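You operate a simulated robot arm through the tools that you are given. There is no shell and no other tool.

Carry out the task below with a simulated robot arm. There is one attempt and no reset: what you move stays moved.

Task
Drain the coater pan into the waste can and rinse it clear.
Fine: fit the drain nozzle in the can's neck first; rinse with the drain open till the tube is clear; feed and drain valve end shut, the tube empty, nothing spilt.

It is judged by the outcome, as a careful person would: the job done as asked, and still so three seconds after it is handed in. It fails if anything else is knocked over, pushed out of place, dropped, spilled or broken.

Robot
A 6-joint arm with a two-finger parallel gripper, fixed in place. Base frame: the origin is on the floor under the middle of its stand, x ahead of it, y to its left, z up. Readings come in mm, rad, newtons and seconds.
With the tool pointing down near the work surface it reaches from about 300 to 800 mm from the base axis. Its first joint turns from -2.897 to 2.897 rad. Payload 3.43 kg.
The TCP is the grasp point between the finger pads, 34 mm short of the fingertips. In the tool frame z runs along the fingers and y along their closing line. The gripper opens to 128 mm. The fingers are 24 mm wide and 12 mm thick; the gripper's body (48 by 130 mm) begins 96 mm behind the TCP.
Orientation is that of the tool frame in the base frame, as a unit quaternion [w, x, y, z]. With the fingers straight down and closing along the base's y, the tool's x points along the base's -x, its y along +y and its z along -z.

Tools
- The arm moves only by the tool play_rows. Its argument "series" is a list that holds one entry, the list of rows, each a list of 7 numbers: the shift along the tool's x, y, z in mm, then the turn, a rotation vector about the tool's x, y, z in rad, then the closure, from 0 (fully open) to 1 (shut). In form: [[[dx, dy, dz, wx, wy, wz, gripper], ...]]. A call has 1 to 20 rows; each row is the pose to reach, as a shift and turn from the pose commanded when the call began, along the tool's axes at that moment. Rows are played at 5 a second. More than 50 mm and 0.15 rad between two rows, or a gripper value outside its range, and nothing of the call is played. Where a pose cannot be reached the arm comes as near as it can. A force on the tool above 70 N (or 10 N above the force at the start of the call, whichever is more), or a blocked arm, ends the call early, and 0.2 s more pass. The fingers move at their own pace (about 45 mm/s each) and stop on an object; they squeeze with about 31 N. The grip force told is the motor's: it shows also when the fingers shut on nothing. Time passes only in rows, and 0.2 s behind the last, so rows that repeat a pose let the fingers close. It gives the time, the measured TCP pose, the force on the tool (base axes), the opening and the grip force at its end, in the units of the frame above (readings bear some noise), with the torque about the TCP (base axes, N m) and any sound that the robot's microphone picked up.
- Cameras (640 x 400 px; columns grow to the right, rows downward): "scene" is fixed at [219.7, -500.8, 1487.8]; the picture's right is [0.99, -0.15, 0.00], its down [-0.07, -0.49, -0.87] and it looks along [0.13, 0.86, -0.50] (base axes); focal length 354 px, centre (320, 200). "wrist" rides on the gripper at [76, -11, -160] in the tool frame; the picture's right is [0.15, 0.99, 0.00], its down [-0.88, 0.13, -0.46] and it looks along [-0.45, 0.07, 0.89] (tool axes); focal length 234 px, centre (320, 200).
- snapshot(camera): a new picture of that camera. No time passes.
- probe_pixels(camera, pixels): for up to 12 pixels [column, row] of the newest picture of that camera ("zoom" is the newest enlarged one), the place [x, y, z] in the base frame of the surface seen there, good to about 2 mm. No time passes.
- close_up(camera, box): a new picture of the part [left, top, right, bottom] of that camera's present view, enlarged. No time passes.
- finish_job(): hands the job in; it is judged then, once.

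Leave the gripper open and the arm clear of the work at the hand-in unless told otherwise.

The tools are called after "Call:" as a command line: name --argument value ..., lists and objects as JSON in quotes. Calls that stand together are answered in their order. play_rows: Moves the arm, as the interface text tells. Its arguments: {"type":"object","properties":{"series":{"type":"array","items":{"type":"array","items":{"type":"array","items":{"type":"number"}}}}},"required":["series"]} The other tools are called the same way: snapshot (camera) takes a picture; probe_pixels (camera, pixels) gives the place of the surface under pixels of a picture; close_up (camera, box) takes an enlarged picture of a part of a camera's view; finish_job () hands the job in.

At the start:

```text
clock: 0.0
position: [113.3, 483.2, 1173.3]
tool_rot: [0.0, -0.001, 1.0, 0.0]
contact_force: [0.0, 0.1, -0.4]
moment: [0.02, 0.01, 0.03]
gripper_width: 128.2
finger_force: 0.1
```

scene: 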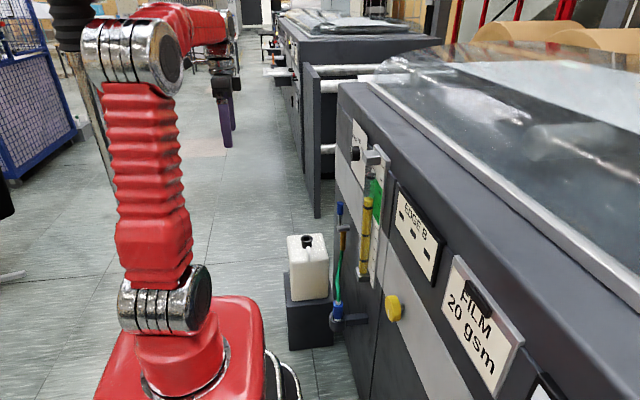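
wrist: 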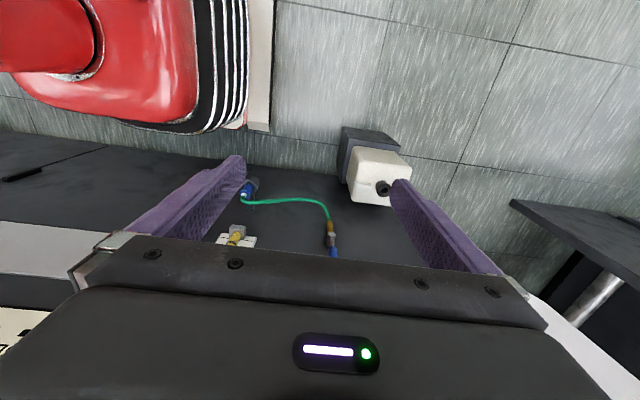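

I see a red arm, a coater machine on the right with a panel, a white can on a dark block near (307,265), a green tube with blue and brown fittings near (340,270), and a yellow knob at (392,308). I'll take enlarged pictures before doing anything.

Call:
close_up --camera "scene" --box '[270, 180, 430, 350]'

Call:
close_up --camera "wrist" --box '[200, 110, 440, 270]'

Call:
close_up --camera "scene" --box '[320, 110, 460, 290]'

```text
2.35 times, centred on (350, 265) of scene
```

zoom: 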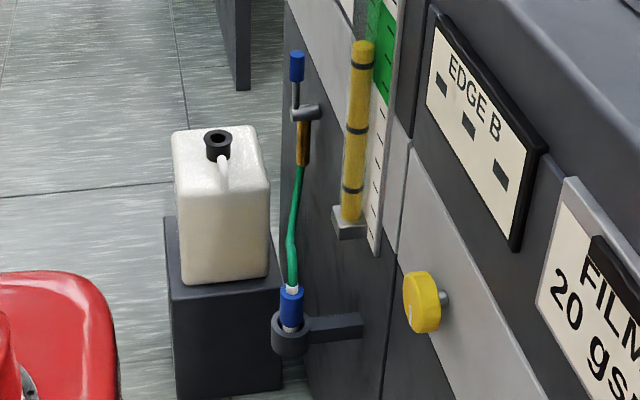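

```text
2.50 times, centred on (320, 190) of wrist
```

zoom: 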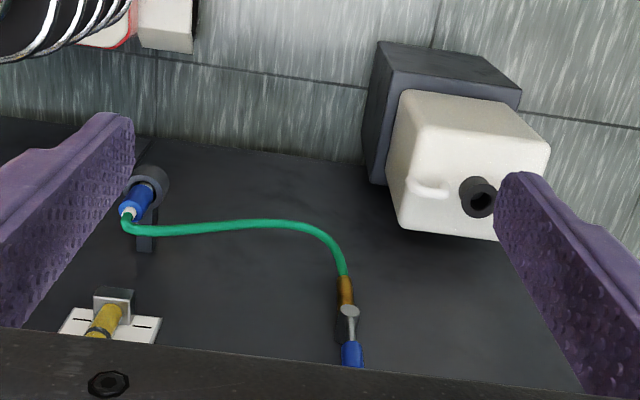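

```text
2.22 times, centred on (390, 200) of scene
```

zoom: 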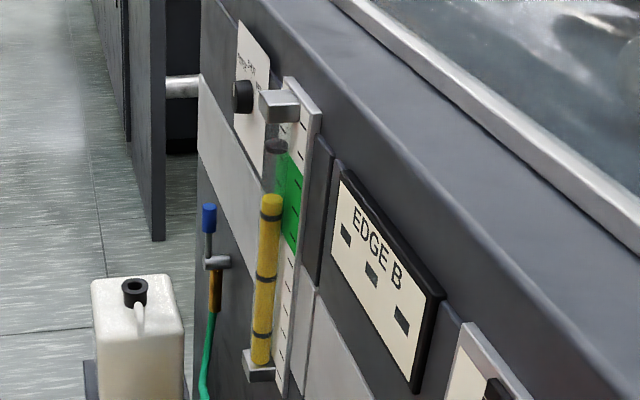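

I see a sight glass with yellow fluid, a black knob with a card near (357,154), a blue-handled lever on the drain line near (340,210), a tube with a blue nozzle in a ring holder at (336,315), and a yellow knob at (392,308). I'll enlarge each of these and read the card.

Call:
close_up --camera "scene" --box '[335, 110, 395, 180]'

Call:
close_up --camera "scene" --box '[325, 190, 375, 250]'

Call:
close_up --camera "scene" --box '[280, 220, 360, 350]'

Call:
close_up --camera "scene" --box '[370, 270, 430, 340]'

Call:
close_up --camera "scene" --box '[430, 240, 640, 400]'

```text
5.71 times, centred on (365, 145) of scene
```

zoom: 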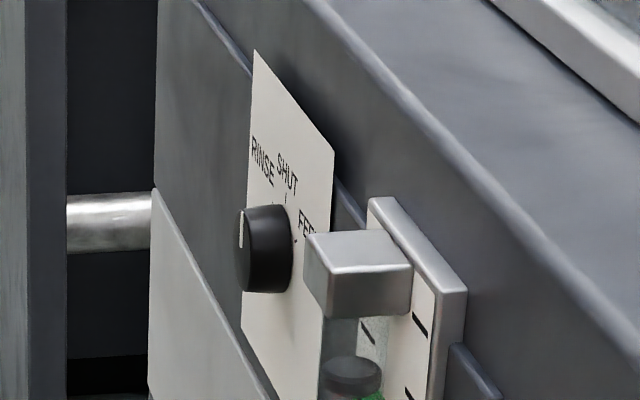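

```text
6.67 times, centred on (350, 220) of scene
```

zoom: 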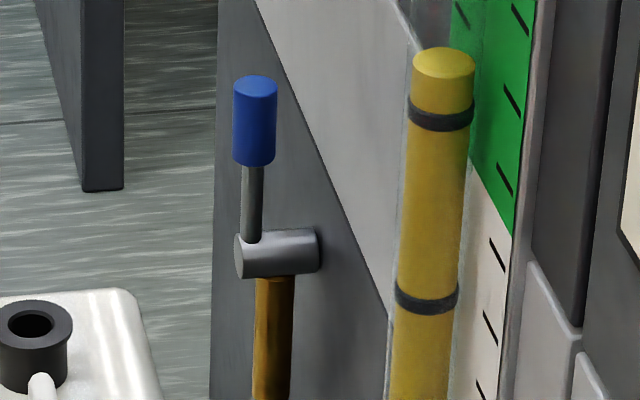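

```text
3.08 times, centred on (320, 285) of scene
```

zoom: 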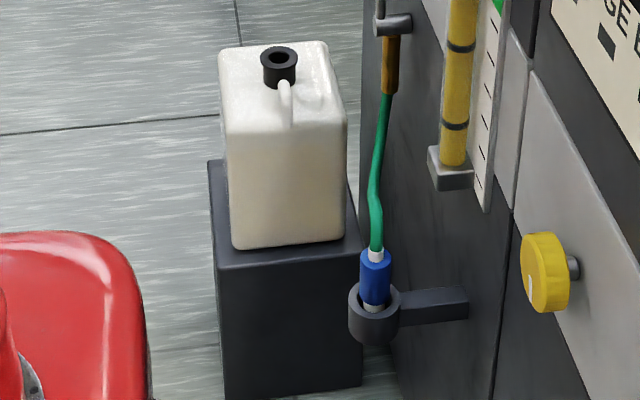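

```text
5.71 times, centred on (400, 305) of scene
```

zoom: 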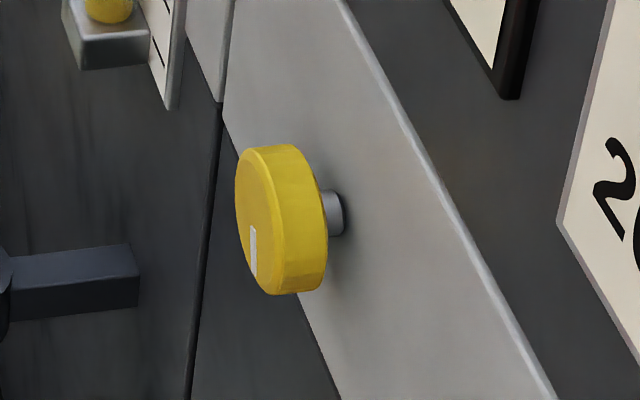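

```text
2.50 times, centred on (535, 320) of scene
```

zoom: 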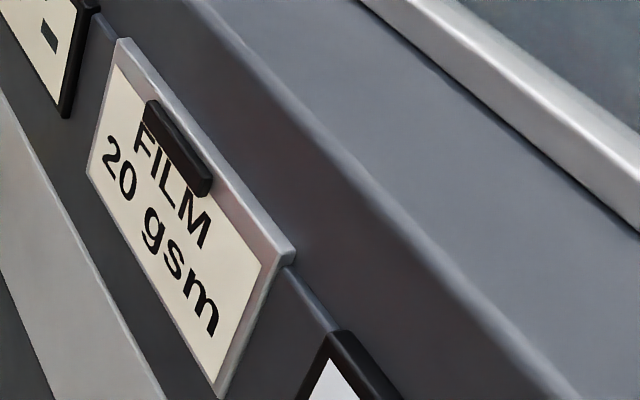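

The card reads RINSE / SHUT / FEED around a black knob, with the pan level in the glass beside it. Next I measure where everything is with scene pixels.

Call:
snapshot --camera "scene"

Call:
probe_pixels --camera "scene" --pixels '[[354, 154], [340, 208], [341, 229], [345, 229], [342, 245], [339, 265], [336, 305], [336, 320], [360, 319], [392, 308], [307, 240], [307, 262]]'

Call:
probe_pixels --camera "scene" --pixels '[[362, 135], [362, 205], [367, 200], [363, 274], [378, 159], [375, 190], [295, 240], [322, 240], [303, 300], [308, 330], [350, 290], [400, 270]]'

```text
taken
```

scene: 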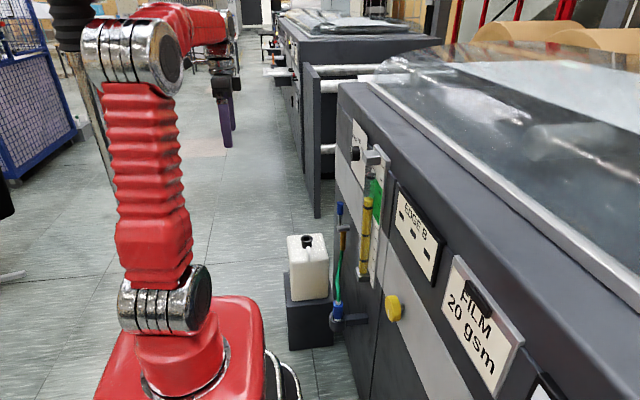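

```text
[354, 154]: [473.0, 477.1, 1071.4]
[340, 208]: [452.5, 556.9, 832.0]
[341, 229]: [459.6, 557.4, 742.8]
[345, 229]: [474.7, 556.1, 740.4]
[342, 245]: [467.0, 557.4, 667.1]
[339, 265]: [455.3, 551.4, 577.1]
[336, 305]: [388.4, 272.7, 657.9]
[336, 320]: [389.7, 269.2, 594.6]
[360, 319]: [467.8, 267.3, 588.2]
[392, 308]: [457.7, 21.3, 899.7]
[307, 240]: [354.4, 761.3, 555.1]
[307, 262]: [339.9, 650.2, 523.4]
```

```text
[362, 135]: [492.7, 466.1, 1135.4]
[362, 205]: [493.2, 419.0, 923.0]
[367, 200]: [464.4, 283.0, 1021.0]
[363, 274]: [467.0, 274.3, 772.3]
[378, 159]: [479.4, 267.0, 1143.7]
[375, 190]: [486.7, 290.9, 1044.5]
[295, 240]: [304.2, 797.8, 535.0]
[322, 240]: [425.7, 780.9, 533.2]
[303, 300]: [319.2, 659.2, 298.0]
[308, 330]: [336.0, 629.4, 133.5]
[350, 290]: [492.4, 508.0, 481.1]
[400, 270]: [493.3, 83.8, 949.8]
```

The panel is the plane x≈493. The valve is near (467,557,740), the selector knob near (473,477,1071), the nozzle near (389,272,658) in a ring holder, and the can's neck near (354,761,555). I'll measure more finely from the wrist view.

Call:
snapshot --camera "wrist"

Call:
close_up --camera "wrist" --box '[330, 140, 430, 220]'

Call:
probe_pixels --camera "zoom" --pixels '[[340, 300], [300, 300], [385, 300], [340, 260], [340, 345], [180, 270], [140, 300], [215, 310], [100, 100], [400, 100], [500, 200], [150, 420]]'

```text
taken
```

wrist: 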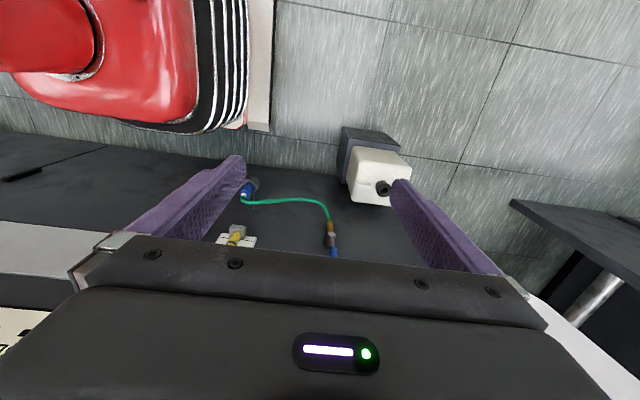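

```text
5.00 times, centred on (380, 180) of wrist
```

zoom: 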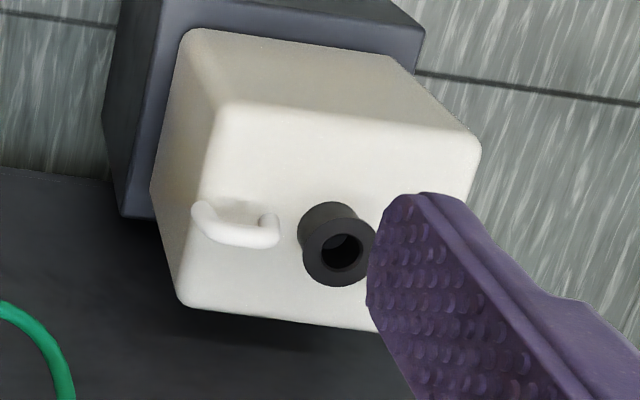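

```text
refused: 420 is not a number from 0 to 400
```

The last probe had a row out of range, so I repeat it with valid pixels. In this zoom the neck rim is around (340,250).

Call:
probe_pixels --camera "zoom" --pixels '[[343, 250], [310, 253], [373, 243], [330, 280], [345, 222], [340, 258], [238, 235], [200, 215], [270, 225], [230, 110], [470, 140], [185, 295]]'

Call:
close_up --camera "wrist" --box '[220, 160, 340, 260]'

Call:
probe_pixels --camera "zoom" --pixels '[[160, 120], [120, 160], [140, 185], [155, 100], [200, 90], [112, 200], [180, 228], [330, 200], [460, 215], [545, 270], [575, 390], [590, 350]]'

```text
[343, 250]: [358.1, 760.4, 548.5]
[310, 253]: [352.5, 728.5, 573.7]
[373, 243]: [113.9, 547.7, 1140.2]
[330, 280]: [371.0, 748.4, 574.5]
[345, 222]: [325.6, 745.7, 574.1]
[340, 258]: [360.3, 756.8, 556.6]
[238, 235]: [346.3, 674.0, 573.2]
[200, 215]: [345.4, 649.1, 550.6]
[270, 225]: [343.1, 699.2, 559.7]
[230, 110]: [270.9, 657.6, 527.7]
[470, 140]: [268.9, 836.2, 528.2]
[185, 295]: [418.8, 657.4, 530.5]
```

```text
4.00 times, centred on (280, 210) of wrist
```

zoom: 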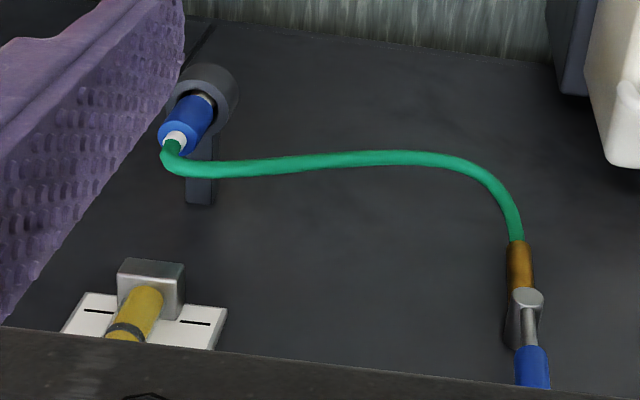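

```text
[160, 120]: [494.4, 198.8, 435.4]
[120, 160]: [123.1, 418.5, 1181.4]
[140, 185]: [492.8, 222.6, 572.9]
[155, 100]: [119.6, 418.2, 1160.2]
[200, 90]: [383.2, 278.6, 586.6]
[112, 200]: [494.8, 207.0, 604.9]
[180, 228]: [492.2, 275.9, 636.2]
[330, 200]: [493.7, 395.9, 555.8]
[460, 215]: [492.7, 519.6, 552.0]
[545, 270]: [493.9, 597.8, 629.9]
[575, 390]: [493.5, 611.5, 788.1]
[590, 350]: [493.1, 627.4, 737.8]
```

The can's neck rim is centred near (348,750,574), with an outer radius of about 23. Now I probe the nozzle itself: blue body at zoom (195,115), white collar (175,140), and the tube along its length.

Call:
probe_pixels --camera "zoom" --pixels '[[195, 118], [177, 140], [207, 98], [175, 155], [200, 168], [300, 163], [400, 158], [480, 178], [516, 235], [520, 270], [525, 300], [530, 365]]'

Call:
close_up --camera "scene" --box '[320, 270, 370, 340]'

```text
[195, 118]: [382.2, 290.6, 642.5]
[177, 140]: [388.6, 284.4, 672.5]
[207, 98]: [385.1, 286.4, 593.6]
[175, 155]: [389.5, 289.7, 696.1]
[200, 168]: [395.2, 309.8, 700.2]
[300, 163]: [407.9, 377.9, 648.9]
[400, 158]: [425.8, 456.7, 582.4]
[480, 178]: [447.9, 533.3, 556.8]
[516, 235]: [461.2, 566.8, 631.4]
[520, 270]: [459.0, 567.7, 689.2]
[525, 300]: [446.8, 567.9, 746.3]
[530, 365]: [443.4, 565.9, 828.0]
```

```text
5.71 times, centred on (345, 305) of scene
```

zoom: 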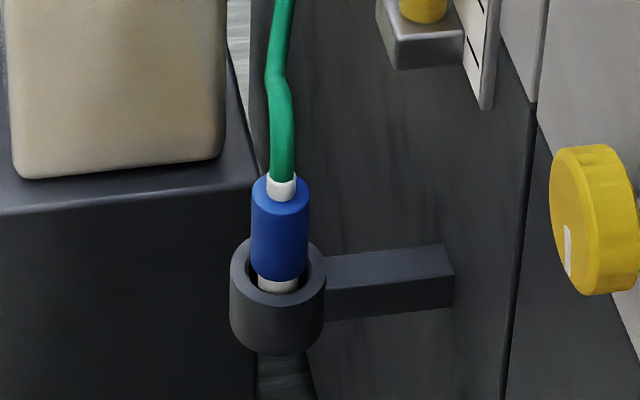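

The nozzle is a blue grip sleeve on a white barrel, standing in the ring holder. I probe this zoom for its edges, the holder's rim and the bracket.

Call:
probe_pixels --camera "zoom" --pixels '[[280, 185], [280, 215], [255, 235], [305, 235], [280, 265], [278, 284], [236, 270], [318, 262], [277, 335], [390, 280], [445, 275], [282, 150]]'

Call:
close_up --camera "scene" --box '[325, 190, 375, 250]'

Call:
probe_pixels --camera "zoom" --pixels '[[255, 85], [240, 120], [272, 120], [255, 155], [252, 210], [243, 255], [275, 245], [310, 250], [275, 300], [262, 340], [290, 340], [275, 390]]'

Call:
close_up --camera "scene" --box '[340, 120, 390, 180]'

Call:
probe_pixels --camera "zoom" --pixels '[[172, 232], [195, 190], [205, 260], [168, 285], [230, 240], [220, 200], [222, 290], [190, 110], [210, 360], [300, 200], [270, 210], [350, 200]]'

```text
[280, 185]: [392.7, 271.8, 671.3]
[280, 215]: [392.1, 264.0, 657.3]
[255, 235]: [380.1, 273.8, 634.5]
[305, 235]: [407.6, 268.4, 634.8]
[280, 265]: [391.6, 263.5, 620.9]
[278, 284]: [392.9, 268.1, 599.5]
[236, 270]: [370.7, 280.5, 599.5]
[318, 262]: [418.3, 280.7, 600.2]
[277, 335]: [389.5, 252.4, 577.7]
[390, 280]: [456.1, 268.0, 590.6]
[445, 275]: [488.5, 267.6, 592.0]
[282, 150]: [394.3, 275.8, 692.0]
```

```text
6.67 times, centred on (350, 220) of scene
```

zoom: 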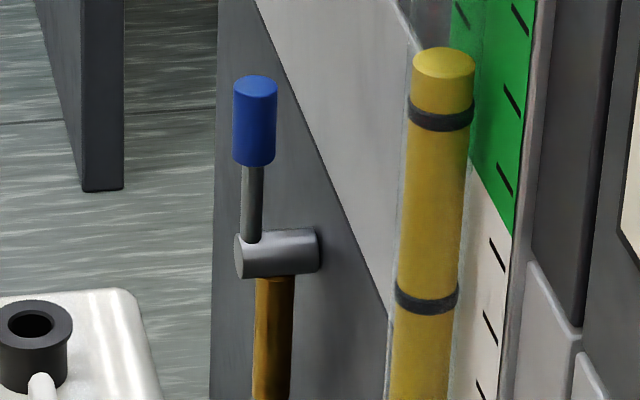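

```text
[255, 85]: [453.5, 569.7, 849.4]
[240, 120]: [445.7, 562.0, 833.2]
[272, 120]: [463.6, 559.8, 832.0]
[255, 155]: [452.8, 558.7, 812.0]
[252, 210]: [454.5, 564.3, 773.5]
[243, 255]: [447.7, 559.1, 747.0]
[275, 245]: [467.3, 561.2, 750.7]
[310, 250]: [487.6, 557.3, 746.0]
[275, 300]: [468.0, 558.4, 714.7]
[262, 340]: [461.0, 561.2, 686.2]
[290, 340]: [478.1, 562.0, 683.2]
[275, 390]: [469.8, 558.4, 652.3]
```

```text
6.67 times, centred on (365, 150) of scene
```

zoom: 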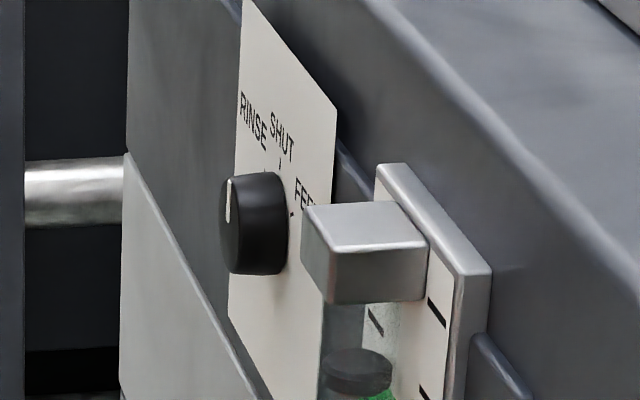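

```text
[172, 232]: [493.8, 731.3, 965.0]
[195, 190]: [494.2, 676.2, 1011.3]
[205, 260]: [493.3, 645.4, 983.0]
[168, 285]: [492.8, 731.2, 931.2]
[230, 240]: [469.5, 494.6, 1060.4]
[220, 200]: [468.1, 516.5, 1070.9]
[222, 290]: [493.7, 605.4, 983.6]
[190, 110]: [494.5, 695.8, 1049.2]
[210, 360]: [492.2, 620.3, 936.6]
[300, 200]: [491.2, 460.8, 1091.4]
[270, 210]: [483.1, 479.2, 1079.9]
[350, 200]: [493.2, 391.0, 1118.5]
```

I've got the main geometry. Now I'll tilt the hand 45° in place, in free air, so the wrist camera faces the panel and I can read the knob, valve and card from the front.

Call:
play_rows --series '[[[0, 0, 0, 0, -0.13, 0, 0], [0, 0, 0, 0, -0.26, 0, 0], [0, 0, 0, 0, -0.39, 0, 0], [0, 0, 0, 0, -0.52, 0, 0], [0, 0, 0, 0, -0.65, 0, 0], [0, 0, 0, 0, -0.785, 0, 0], [0, 0, 0, 0, -0.785, 0, 0]]]'

Call:
snapshot --camera "wrist"

Call:
snapshot --camera "scene"

```text
clock: 1.8
position: [160.7, 471.5, 1192.6]
tool_rot: [0.379, 0.057, 0.924, 0.001]
contact_force: [-0.8, -0.5, 0.7]
moment: [-0.01, -0.04, 0.01]
gripper_width: 128.0
finger_force: 0.1
stopped in row 7: the arm was blocked; the commanded pose is now the measured one
```

```text
taken
```

wrist: 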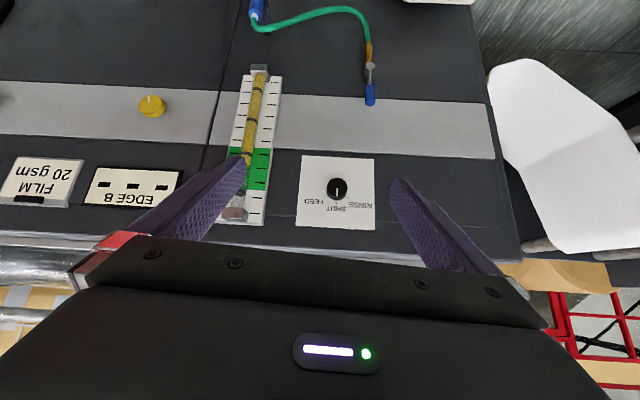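

```text
taken
```

scene: 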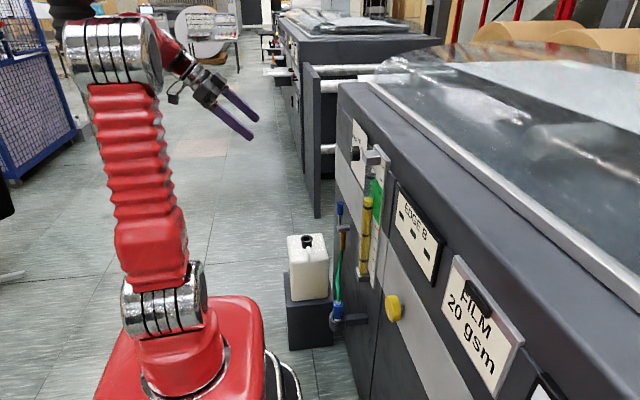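

The arm ran out of joint room there (an unreachable pose, no contact force), but the view is good. I see the panel upside-down, with the knob at (338,188) and the blue lever at (370,93). I'll enlarge and probe.

Call:
close_up --camera "wrist" --box '[290, 145, 390, 235]'

Call:
probe_pixels --camera "wrist" --pixels '[[338, 188], [329, 188], [347, 188], [338, 178], [338, 198], [370, 90], [370, 100], [371, 68], [340, 215], [258, 75], [250, 165], [245, 215]]'

Call:
close_up --camera "wrist" --box '[340, 30, 400, 110]'

Call:
close_up --camera "wrist" --box '[200, 50, 300, 230]'

```text
4.44 times, centred on (340, 190) of wrist
```

zoom: 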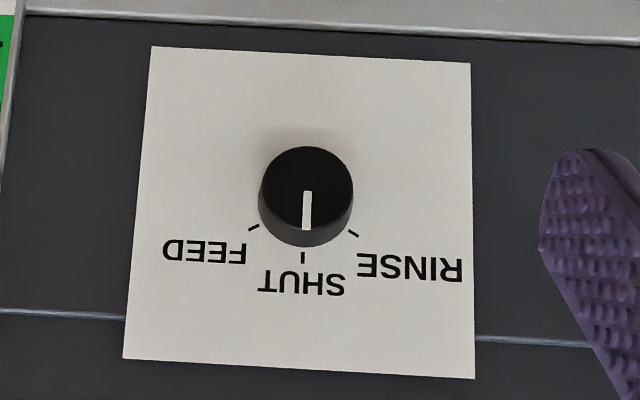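

```text
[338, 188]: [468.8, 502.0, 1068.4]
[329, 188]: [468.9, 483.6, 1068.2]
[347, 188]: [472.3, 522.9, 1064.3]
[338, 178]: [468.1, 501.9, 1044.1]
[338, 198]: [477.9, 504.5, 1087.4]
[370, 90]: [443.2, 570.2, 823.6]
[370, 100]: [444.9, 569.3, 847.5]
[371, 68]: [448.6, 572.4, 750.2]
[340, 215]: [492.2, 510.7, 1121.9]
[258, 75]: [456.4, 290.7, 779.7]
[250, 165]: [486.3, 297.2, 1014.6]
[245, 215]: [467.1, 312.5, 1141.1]
```

```text
5.00 times, centred on (370, 70) of wrist
```

zoom: 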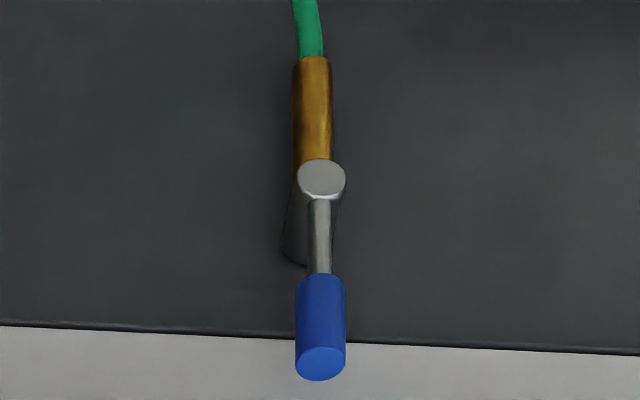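

```text
2.22 times, centred on (250, 140) of wrist
```

zoom: 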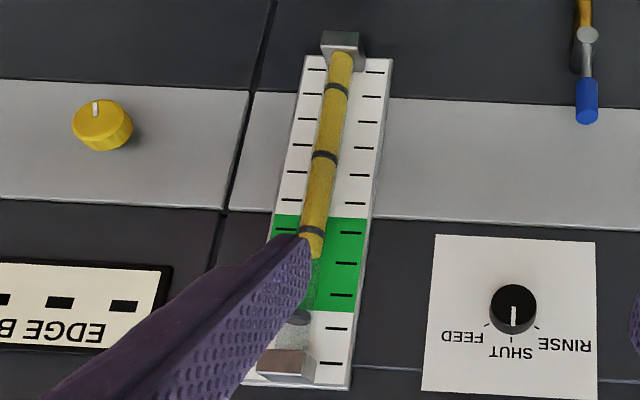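

The knob points to SHUT, with RINSE toward +y and FEED toward −y. Its centre is near (468,503,1066). I want to check whether the glass level has moved (that would tell me if the drain is already open), and measure the tick positions and the arm itself.

Call:
close_up --camera "wrist" --box '[290, 145, 390, 235]'

Call:
probe_pixels --camera "zoom" --pixels '[[253, 228], [303, 257], [354, 234], [307, 190], [306, 222], [262, 190], [350, 190], [306, 150], [153, 50], [470, 65], [125, 355], [474, 376]]'

Call:
close_up --camera "scene" --box '[325, 190, 375, 250]'

Call:
probe_pixels --camera "scene" --pixels '[[165, 300], [190, 350], [125, 55], [130, 150], [190, 70], [230, 110], [180, 290], [230, 310]]'

```text
4.44 times, centred on (340, 190) of wrist
```

zoom: 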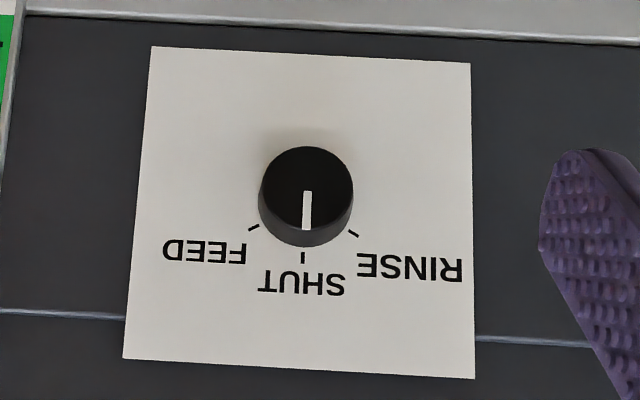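

```text
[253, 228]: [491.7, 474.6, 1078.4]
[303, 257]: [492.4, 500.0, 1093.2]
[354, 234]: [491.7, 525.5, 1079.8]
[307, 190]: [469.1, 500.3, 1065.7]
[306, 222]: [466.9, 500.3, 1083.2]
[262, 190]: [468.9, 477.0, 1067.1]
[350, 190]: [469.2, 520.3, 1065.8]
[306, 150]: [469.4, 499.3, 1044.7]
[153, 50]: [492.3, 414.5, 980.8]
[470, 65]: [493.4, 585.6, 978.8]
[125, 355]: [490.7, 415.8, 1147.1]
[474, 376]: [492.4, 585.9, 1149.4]
```

```text
6.67 times, centred on (350, 220) of scene
```

zoom: 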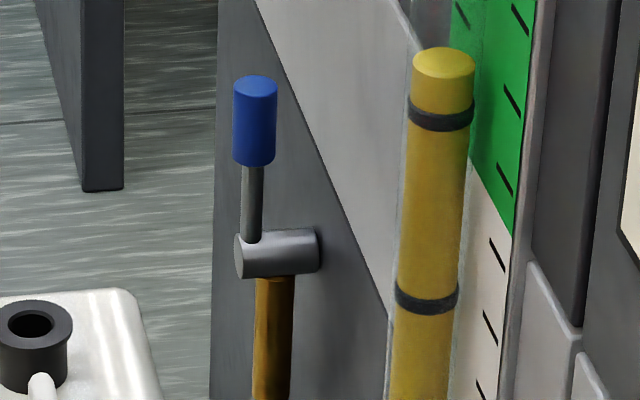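

```text
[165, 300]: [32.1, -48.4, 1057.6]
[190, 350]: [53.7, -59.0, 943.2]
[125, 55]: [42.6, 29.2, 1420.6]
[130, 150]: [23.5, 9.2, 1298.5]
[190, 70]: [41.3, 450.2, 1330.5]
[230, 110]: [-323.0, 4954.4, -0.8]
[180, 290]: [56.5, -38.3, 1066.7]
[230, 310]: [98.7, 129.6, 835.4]
```

The glass level hasn't changed, so the drain looks shut now. The ticks give RINSE as 60° from SHUT toward +y. The red pedestal is close to the work, so I'll measure its extent before planning the reach to the nozzle.

Call:
probe_pixels --camera "scene" --pixels '[[255, 315], [258, 360], [240, 303], [200, 310], [275, 370], [290, 385], [120, 350], [262, 390], [225, 300], [150, 320]]'

Call:
close_up --camera "scene" --box '[60, 230, 340, 400]'

```text
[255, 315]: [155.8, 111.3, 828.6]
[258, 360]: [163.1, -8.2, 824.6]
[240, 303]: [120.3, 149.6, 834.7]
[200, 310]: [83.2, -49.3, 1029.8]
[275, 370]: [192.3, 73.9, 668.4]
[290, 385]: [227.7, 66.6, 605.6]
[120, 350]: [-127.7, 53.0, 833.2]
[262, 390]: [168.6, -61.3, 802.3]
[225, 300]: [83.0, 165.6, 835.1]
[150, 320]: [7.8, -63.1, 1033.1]
```

```text
2.29 times, centred on (200, 315) of scene
```

zoom: 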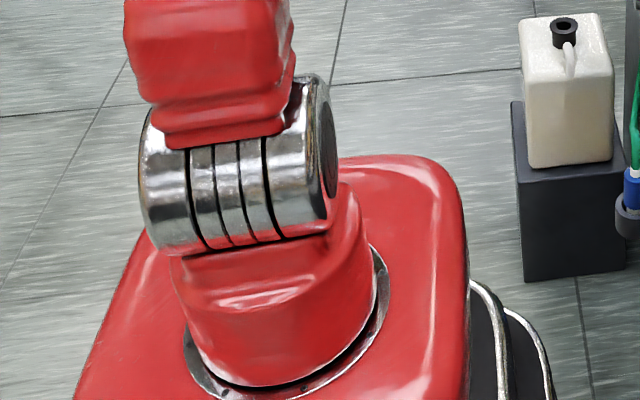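

The pedestal top is at z≈835 and reaches x,y≈±170, with a wider skirt below, so I'll grip the nozzle with the hand pitched 45° and the wrist above it. First I move to a pre-grasp in free air near (307,280,735), with the gripper half closed.

Call:
play_rows --series '[[[15.1, -15.0, 33.6, -0.003, -0.001, -0.008, 0.3], [30.2, -30.1, 67.2, -0.006, -0.001, -0.016, 0.5], [45.3, -45.1, 100.9, -0.01, -0.002, -0.024, 0.5], [60.5, -60.2, 134.5, -0.013, -0.002, -0.033, 0.5], [75.6, -75.2, 168.1, -0.016, -0.003, -0.041, 0.5], [90.7, -90.3, 201.7, -0.019, -0.003, -0.049, 0.5], [105.8, -105.3, 235.4, -0.023, -0.004, -0.057, 0.5], [120.9, -120.4, 269.0, -0.026, -0.004, -0.065, 0.5], [136.0, -135.4, 302.6, -0.029, -0.005, -0.073, 0.5], [151.2, -150.5, 336.2, -0.032, -0.005, -0.082, 0.5], [166.3, -165.5, 369.9, -0.036, -0.006, -0.09, 0.5], [181.4, -180.6, 403.5, -0.039, -0.006, -0.098, 0.5], [196.5, -195.6, 437.1, -0.042, -0.007, -0.106, 0.5], [196.5, -195.6, 437.1, -0.042, -0.007, -0.106, 0.5]]]'

Call:
snapshot --camera "wrist"

Call:
snapshot --camera "scene"

```text
clock: 4.8
position: [315.2, 295.3, 757.3]
tool_rot: [0.381, -0.004, 0.925, -0.005]
contact_force: [-1.2, 0.1, -0.1]
moment: [0.02, 0.02, 0.01]
gripper_width: 64.0
finger_force: 0.0
out of reach, approached as far as the arm can: row 13, 14
```

```text
taken
```

wrist: 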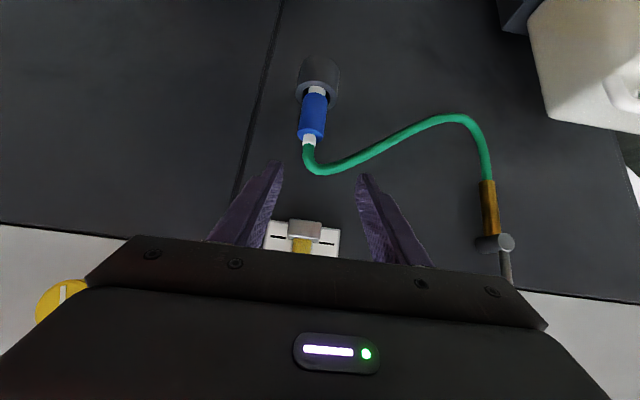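

```text
taken
```

scene: 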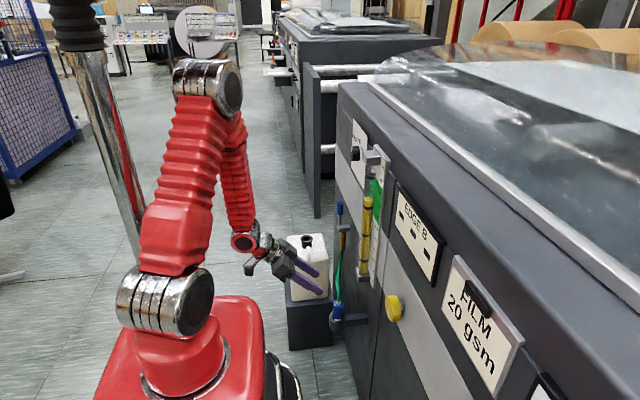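

The arm stopped 25 mm short because the wrist was too near the base column. Nothing was touched, and the view is fine. The nozzle is at (313,115), upright in the holder. I'll measure the arm's joints and refine the nozzle position from this closer view.

Call:
probe_pixels --camera "scene" --pixels '[[230, 88], [203, 80], [186, 300], [160, 300], [243, 242], [260, 250], [275, 262], [240, 180]]'

Call:
close_up --camera "wrist" --box '[270, 40, 370, 180]'

Call:
probe_pixels --camera "zoom" --pixels '[[305, 190], [270, 190], [340, 190], [300, 260], [298, 285], [315, 155], [318, 135], [300, 80], [255, 100], [380, 100], [318, 60], [292, 320]]'

```text
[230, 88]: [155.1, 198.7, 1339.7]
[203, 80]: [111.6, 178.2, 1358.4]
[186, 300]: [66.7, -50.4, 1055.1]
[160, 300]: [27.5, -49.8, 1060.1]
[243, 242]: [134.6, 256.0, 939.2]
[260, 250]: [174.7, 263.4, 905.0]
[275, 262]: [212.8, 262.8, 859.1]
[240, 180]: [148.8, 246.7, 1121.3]
```

```text
2.86 times, centred on (320, 110) of wrist
```

zoom: 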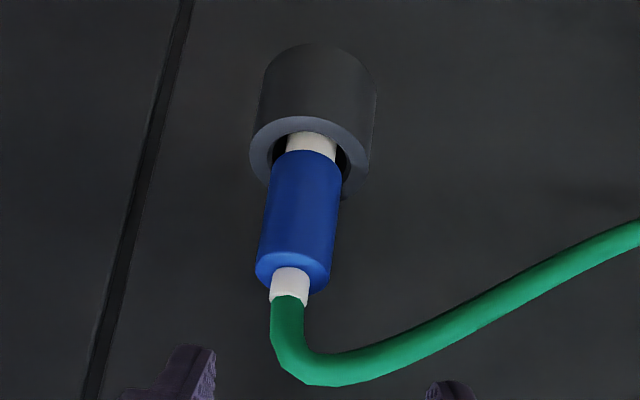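

```text
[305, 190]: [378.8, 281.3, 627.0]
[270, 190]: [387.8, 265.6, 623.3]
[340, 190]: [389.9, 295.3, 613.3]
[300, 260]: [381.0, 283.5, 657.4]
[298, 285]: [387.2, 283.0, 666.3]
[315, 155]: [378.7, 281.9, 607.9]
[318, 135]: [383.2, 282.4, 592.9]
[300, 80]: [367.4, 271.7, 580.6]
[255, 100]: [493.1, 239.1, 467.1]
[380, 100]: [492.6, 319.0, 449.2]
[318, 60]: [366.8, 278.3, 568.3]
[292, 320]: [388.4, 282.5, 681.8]
```

The nozzle axis is at about (394,280.5). The sleeve runs from z≈607 to 660 with radius 15. I'll make a small safe move along the tool axis to see which pose the commands now start from, since the last row was out of reach.

Call:
play_rows --series '[[[0, 0, 20, 0, 0, 0, 0.5], [0, 0, 20, 0, 0, 0, 0.5]]]'

```text
clock: 5.4
position: [332.4, 302.7, 751.2]
tool_rot: [0.382, -0.003, 0.924, -0.004]
contact_force: [-0.4, 0.2, 0.4]
moment: [0.0, 0.01, 0.0]
gripper_width: 64.1
finger_force: 0.0
out of reach, approached as far as the arm can: row 1, 2
```

It's still reported out of reach, so I'm at the inner edge of the workspace here. I'll move away from the column, +40 mm in x at constant height, still about 25 mm short of the tube, to get a clean reachable pose.

Call:
play_rows --series '[[[-14, 0, 14, 0, 0, 0, 0.5], [-28, 0, 28, 0, 0, 0, 0.5], [-28, 0, 28, 0, 0, 0, 0.5]]]'

```text
clock: 6.2
position: [374.0, 301.6, 752.4]
tool_rot: [0.384, -0.003, 0.923, 0.0]
contact_force: [-0.4, 0.4, 0.5]
moment: [-0.01, 0.01, -0.01]
gripper_width: 64.4
finger_force: 0.1
```

Now the pose is clean at (374,302,752), and commands start from the measured pose. The tube's bend at z≈700 is just below the fingertips, so I back away in −x and then drop to the line behind the nozzle, ending near (348,280.5,694) with a narrower opening.

Call:
play_rows --series '[[[12.7, -9.6, -7.1, 0, 0, 0, 0.58], [26.9, -18.6, -7.1, 0, 0, 0, 0.58], [44.5, -21, 7.8, 0, 0, 0, 0.58], [59.4, -21, 22.6, 0, 0, 0, 0.58], [59.4, -21, 22.6, 0, 0, 0, 0.58]]]'

Call:
snapshot --camera "wrist"

Call:
snapshot --camera "scene"

```text
clock: 7.4
position: [358.4, 308.5, 725.4]
tool_rot: [0.379, -0.005, 0.925, -0.012]
contact_force: [0.1, -0.2, -0.1]
moment: [0.0, -0.04, 0.02]
gripper_width: 53.6
finger_force: 0.0
out of reach, approached as far as the arm can: row 2, 3, 4, 5
```

```text
taken
```

wrist: 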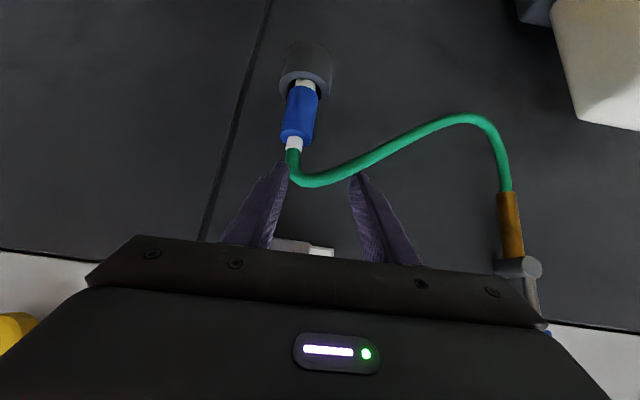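

```text
taken
```

scene: 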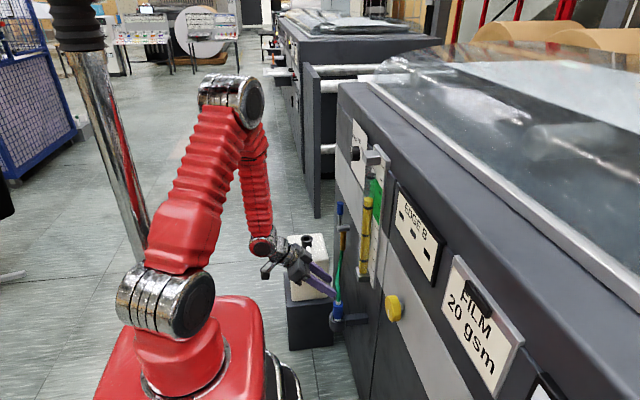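

Straight yaw-0 approach isn't reachable low down. A better plan is to point the hand mostly toward +y (yaw 75°, pitch 55° down). The tube leaves the nozzle toward +y, away from the hand, and the same orientation also reaches the can. First I lift clear of the tube and go to open air near (340,400,830).

Call:
play_rows --series '[[[-12, 4.5, -16.4, 0, 0, 0, 0.58], [-26.1, 13.8, -37.9, 0, 0, 0, 0.58], [-43.9, 28, -63, 0, 0.05, 0, 0.58], [-56.2, 52.5, -79.8, 0, 0.1, 0, 0.58], [-60.8, 72.3, -87.3, 0, 0.14, 0, 0.58], [-62.5, 89.3, -89, 0, 0.168, 0, 0.58], [-62.5, 89.3, -89, 0, 0.168, 0, 0.58]]]'

```text
clock: 9.0
position: [339.9, 397.3, 829.2]
tool_rot: [0.306, -0.003, 0.952, 0.001]
contact_force: [-0.7, -0.3, -0.5]
moment: [-0.01, -0.02, 0.01]
gripper_width: 53.8
finger_force: 0.2
```

I reached (340,397,829) cleanly. Next I yaw the hand 75° about the vertical, in place, in open air.

Call:
play_rows --series '[[[0, 0, 0, -0.0762, 0, -0.1065, 0.58], [0, 0, 0, -0.1525, 0, -0.213, 0.58], [0, 0, 0, -0.2287, 0, -0.3195, 0.58], [0, 0, 0, -0.305, 0, -0.426, 0.58], [0, 0, 0, -0.3812, 0, -0.5325, 0.58], [0, 0, 0, -0.4569, 0, -0.6382, 0.58], [0, 0, 0, -0.5331, 0, -0.7447, 0.58], [0, 0, 0, -0.6094, 0, -0.8512, 0.58], [0, 0, 0, -0.6856, 0, -0.9577, 0.58], [0, 0, 0, -0.7618, 0, -1.0642, 0.58], [0, 0, 0, -0.7618, 0, -1.0642, 0.58]]]'

Call:
snapshot --camera "wrist"

Call:
snapshot --camera "scene"

```text
clock: 11.4
position: [302.3, 406.6, 819.3]
tool_rot: [0.259, -0.45, 0.847, 0.114]
contact_force: [-0.2, 0.1, -0.3]
moment: [-0.02, 0.0, 0.01]
gripper_width: 53.6
finger_force: 0.1
out of reach, approached as far as the arm can: row 7, 8, 9, 10, 11
```

```text
taken
```

wrist: 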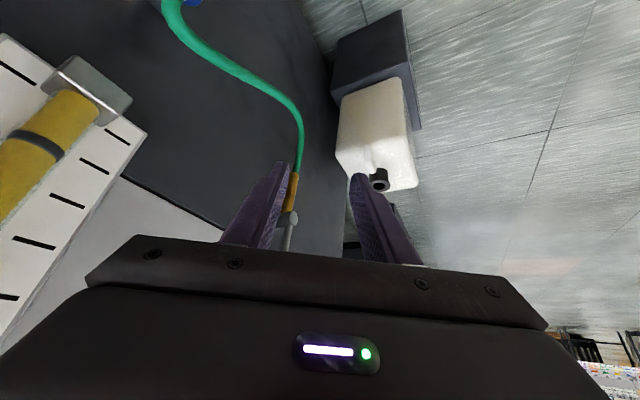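

```text
taken
```

scene: 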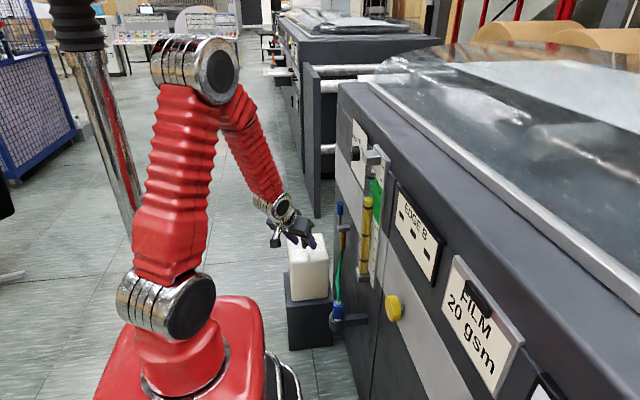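

The hand passed near a wrist singularity at yaw 52° and stopped there, with no contact. I'll approach from the other side of the wrist instead: undo this yaw, point the tool straight down, turn it −90°, then tilt it toward +y. That puts the camera above the hand, which is better for seeing the neck. First I undo the yaw.

Call:
play_rows --series '[[[-2.8, -5, 0.1, 0.07, 0.005, 0.109, 0.58], [-5.5, -10, 0.3, 0.14, 0.01, 0.218, 0.58], [-8.3, -15, 0.4, 0.21, 0.015, 0.327, 0.58], [-11, -20, 0.6, 0.281, 0.021, 0.435, 0.58], [-13.8, -25, 0.7, 0.351, 0.026, 0.544, 0.58], [-16.5, -30, 0.9, 0.421, 0.031, 0.653, 0.58], [-19.3, -35, 1, 0.491, 0.036, 0.762, 0.58], [-19.3, -35, 1, 0.491, 0.036, 0.762, 0.58]]]'

```text
clock: 13.2
position: [339.8, 401.0, 827.9]
tool_rot: [0.283, -0.033, 0.959, -0.013]
contact_force: [0.6, 0.8, -1.1]
moment: [-0.01, -0.02, 0.0]
gripper_width: 53.6
finger_force: 0.1
```

Back at (340,401,828) with yaw about 0. Now I untilt to straight down.

Call:
play_rows --series '[[[0, 0, 0, -0.005, 0.114, 0.013, 0.58], [0, 0, 0, -0.01, 0.228, 0.026, 0.58], [0, 0, 0, -0.016, 0.342, 0.04, 0.58], [0, 0, 0, -0.021, 0.456, 0.053, 0.58], [0, 0, 0, -0.026, 0.57, 0.066, 0.58], [0, 0, 0, -0.026, 0.57, 0.066, 0.58]]]'

```text
clock: 14.6
position: [340.2, 402.3, 830.0]
tool_rot: [0.001, -0.001, 1.0, 0.0]
contact_force: [0.4, -0.9, -0.4]
moment: [0.02, -0.03, -0.02]
gripper_width: 53.9
finger_force: 0.1
```

Tool straight down now. Next I turn 90° about the tool axis, so that the fingers close along x and the camera is on the +y side.

Call:
play_rows --series '[[[0, 0, 0, 0, 0, 0.143, 0.58], [0, 0, 0, 0, 0, 0.286, 0.58], [0, 0, 0, 0, 0, 0.428, 0.58], [0, 0, 0, 0, 0, 0.571, 0.58], [0, 0, 0, 0, 0, 0.714, 0.58], [0, 0, 0, 0, 0, 0.857, 0.58], [0, 0, 0, 0, 0, 1.0, 0.58], [0, 0, 0, 0, 0, 1.142, 0.58], [0, 0, 0, 0, 0, 1.285, 0.58], [0, 0, 0, 0, 0, 1.428, 0.58], [0, 0, 0, 0, 0, 1.571, 0.58], [0, 0, 0, 0, 0, 1.571, 0.58]]]'

Call:
snapshot --camera "wrist"

```text
clock: 17.2
position: [340.4, 401.9, 829.5]
tool_rot: [0.0, 0.707, 0.707, 0.0]
contact_force: [0.1, -0.2, 0.5]
moment: [0.01, 0.03, -0.03]
gripper_width: 53.9
finger_force: 0.0
```

```text
taken
```

wrist: 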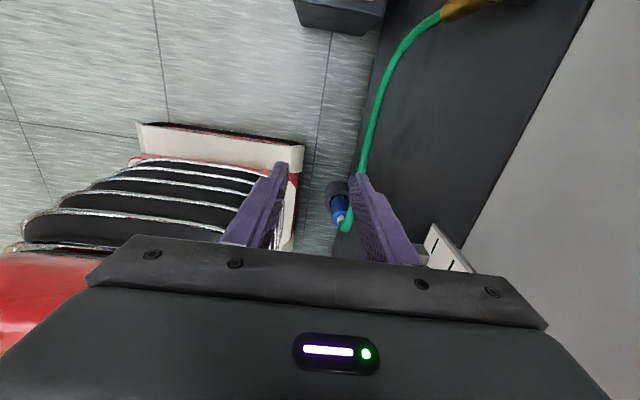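

Orientation is as planned. Now I tilt 35° toward +y, in place.

Call:
probe_pixels --camera "wrist" --pixels '[[302, 150], [150, 128], [295, 195], [338, 195], [345, 215], [432, 240]]'

Call:
play_rows --series '[[[0, 0, 0, 0, 0.122, 0, 0.58], [0, 0, 0, 0, 0.244, 0, 0.58], [0, 0, 0, 0, 0.367, 0, 0.58], [0, 0, 0, 0, 0.489, 0, 0.58], [0, 0, 0, 0, 0.611, 0, 0.58], [0, 0, 0, 0, 0.611, 0, 0.58]]]'

Call:
snapshot --camera "scene"

Call:
snapshot --camera "wrist"

```text
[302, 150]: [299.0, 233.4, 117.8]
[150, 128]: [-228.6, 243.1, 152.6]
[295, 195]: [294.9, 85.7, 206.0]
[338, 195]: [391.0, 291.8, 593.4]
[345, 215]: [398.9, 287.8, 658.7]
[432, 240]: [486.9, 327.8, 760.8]
```

```text
clock: 18.6
position: [340.3, 401.0, 828.7]
tool_rot: [-0.212, 0.674, 0.675, 0.213]
contact_force: [0.1, 0.0, 0.2]
moment: [0.01, 0.05, -0.02]
gripper_width: 53.9
finger_force: 0.1
```

```text
taken
```

scene: 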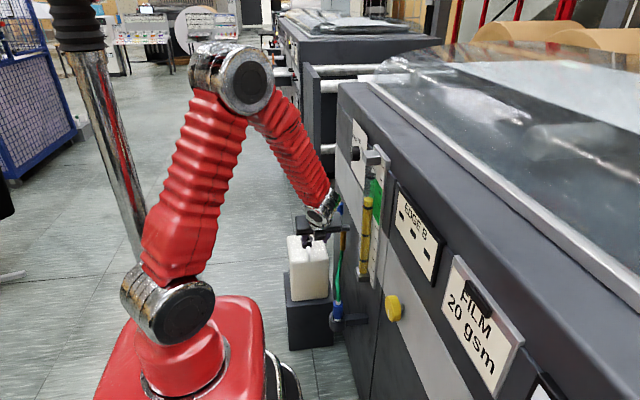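

```text
taken
```

wrist: 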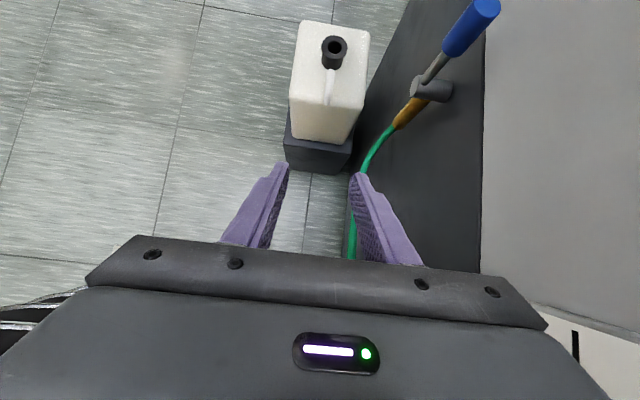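

The tilt is reached exactly and the wrist camera now looks down on the can. I'll use this view to measure the neck precisely.

Call:
close_up --camera "wrist" --box '[300, 20, 370, 90]'

```text
5.71 times, centred on (335, 55) of wrist
```

zoom: 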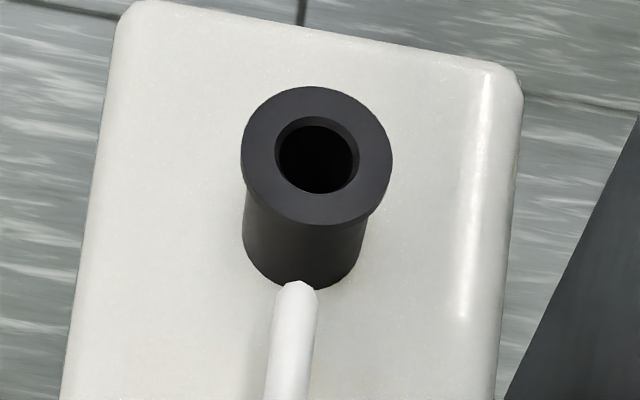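

I can see the neck clearly. The flange is centred at about zoom (317,155) and the hole at about (318,157). I probe flange edge points in opposite pairs.

Call:
probe_pixels --camera "zoom" --pixels '[[246, 155], [387, 155], [317, 90], [317, 220], [262, 115], [372, 195], [372, 115], [262, 195], [272, 155], [362, 155], [317, 112], [317, 198]]'

```text
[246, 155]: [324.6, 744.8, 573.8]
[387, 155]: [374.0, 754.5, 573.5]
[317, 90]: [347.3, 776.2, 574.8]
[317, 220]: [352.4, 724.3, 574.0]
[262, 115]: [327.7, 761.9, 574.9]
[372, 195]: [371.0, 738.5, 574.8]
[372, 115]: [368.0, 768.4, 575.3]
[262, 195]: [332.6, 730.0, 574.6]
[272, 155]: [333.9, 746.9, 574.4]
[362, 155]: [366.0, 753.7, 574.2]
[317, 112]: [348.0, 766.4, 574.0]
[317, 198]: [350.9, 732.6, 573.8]
```

The neck centre is (349.7,749.9), its top is at z=574, and the bore radius is about 14 with a lead-in chamfer. The nozzle barrel radius is about 11. Now I go to a pre-grasp directly above the nozzle, swinging back at x≈340 first to stay clear of the sight glass.

Call:
play_rows --series '[[[-37.3, 0, -8.6, 0, 0, 0, 0.58], [-74.7, 0, -17.2, 0, 0, 0, 0.58], [-117.3, 5, -34.7, 0, 0, 0, 0.58], [-125, 20, -29.5, 0, 0, 0, 0.58], [-129.2, 35, -24.7, 0, 0, 0, 0.58], [-138.2, 53.7, -12.7, 0, 0, 0, 0.58], [-138.2, 53.7, -12.7, 0, 0, 0, 0.58]]]'

Call:
snapshot --camera "wrist"

Call:
snapshot --camera "scene"

```text
clock: 20.2
position: [394.6, 281.5, 761.0]
tool_rot: [-0.212, 0.673, 0.676, 0.213]
contact_force: [0.0, -0.4, -0.5]
moment: [0.01, 0.02, 0.0]
gripper_width: 54.0
finger_force: 0.0
```

```text
taken
```

wrist: 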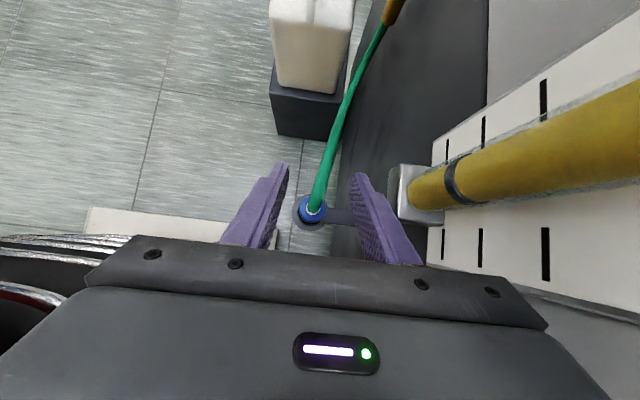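

```text
taken
```

scene: 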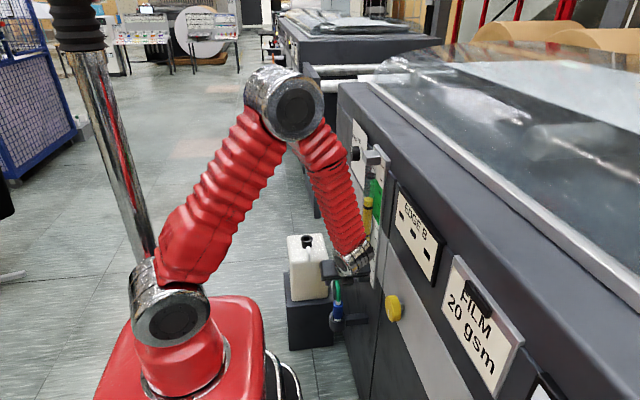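

I'm right above the nozzle, with the blue sleeve at (313,210) between the fingers. I'll check positions in this view before descending: the sleeve, the ring, and the near edges of the sight glass bracket.

Call:
close_up --camera "wrist" --box '[260, 160, 460, 260]'

Call:
probe_pixels --camera "wrist" --pixels '[[301, 210], [326, 212], [313, 222], [313, 198], [401, 170], [401, 215], [440, 168], [412, 200], [440, 222], [408, 185]]'

```text
3.20 times, centred on (360, 210) of wrist
```

zoom: 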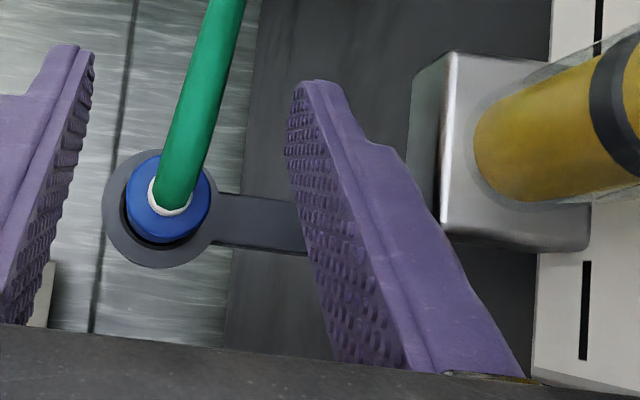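

```text
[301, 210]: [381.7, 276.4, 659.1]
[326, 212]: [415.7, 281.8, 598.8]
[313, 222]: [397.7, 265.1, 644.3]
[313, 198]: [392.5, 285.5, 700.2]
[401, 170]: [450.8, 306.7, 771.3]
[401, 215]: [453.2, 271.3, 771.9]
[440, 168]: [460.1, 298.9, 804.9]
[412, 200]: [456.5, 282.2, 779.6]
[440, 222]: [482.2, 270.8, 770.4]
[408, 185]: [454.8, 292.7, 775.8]
```

The bracket starts at x≈450, and the fingers stay under x≈433, so it's clear. I'll get the sleeve's exact centre from the zoom (sleeve rim around (168,198)).

Call:
probe_pixels --camera "zoom" --pixels '[[130, 195], [206, 200], [165, 236], [140, 225], [197, 225], [140, 165], [108, 210], [160, 262], [150, 160], [203, 175], [112, 190], [214, 222]]'

```text
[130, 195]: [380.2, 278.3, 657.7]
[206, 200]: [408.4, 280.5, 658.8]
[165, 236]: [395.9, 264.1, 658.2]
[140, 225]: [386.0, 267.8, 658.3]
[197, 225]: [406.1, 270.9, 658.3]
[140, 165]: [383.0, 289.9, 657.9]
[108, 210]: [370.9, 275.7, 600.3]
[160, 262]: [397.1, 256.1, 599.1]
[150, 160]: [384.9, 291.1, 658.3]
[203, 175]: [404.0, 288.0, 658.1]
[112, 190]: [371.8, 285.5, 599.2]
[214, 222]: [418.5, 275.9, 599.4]
```

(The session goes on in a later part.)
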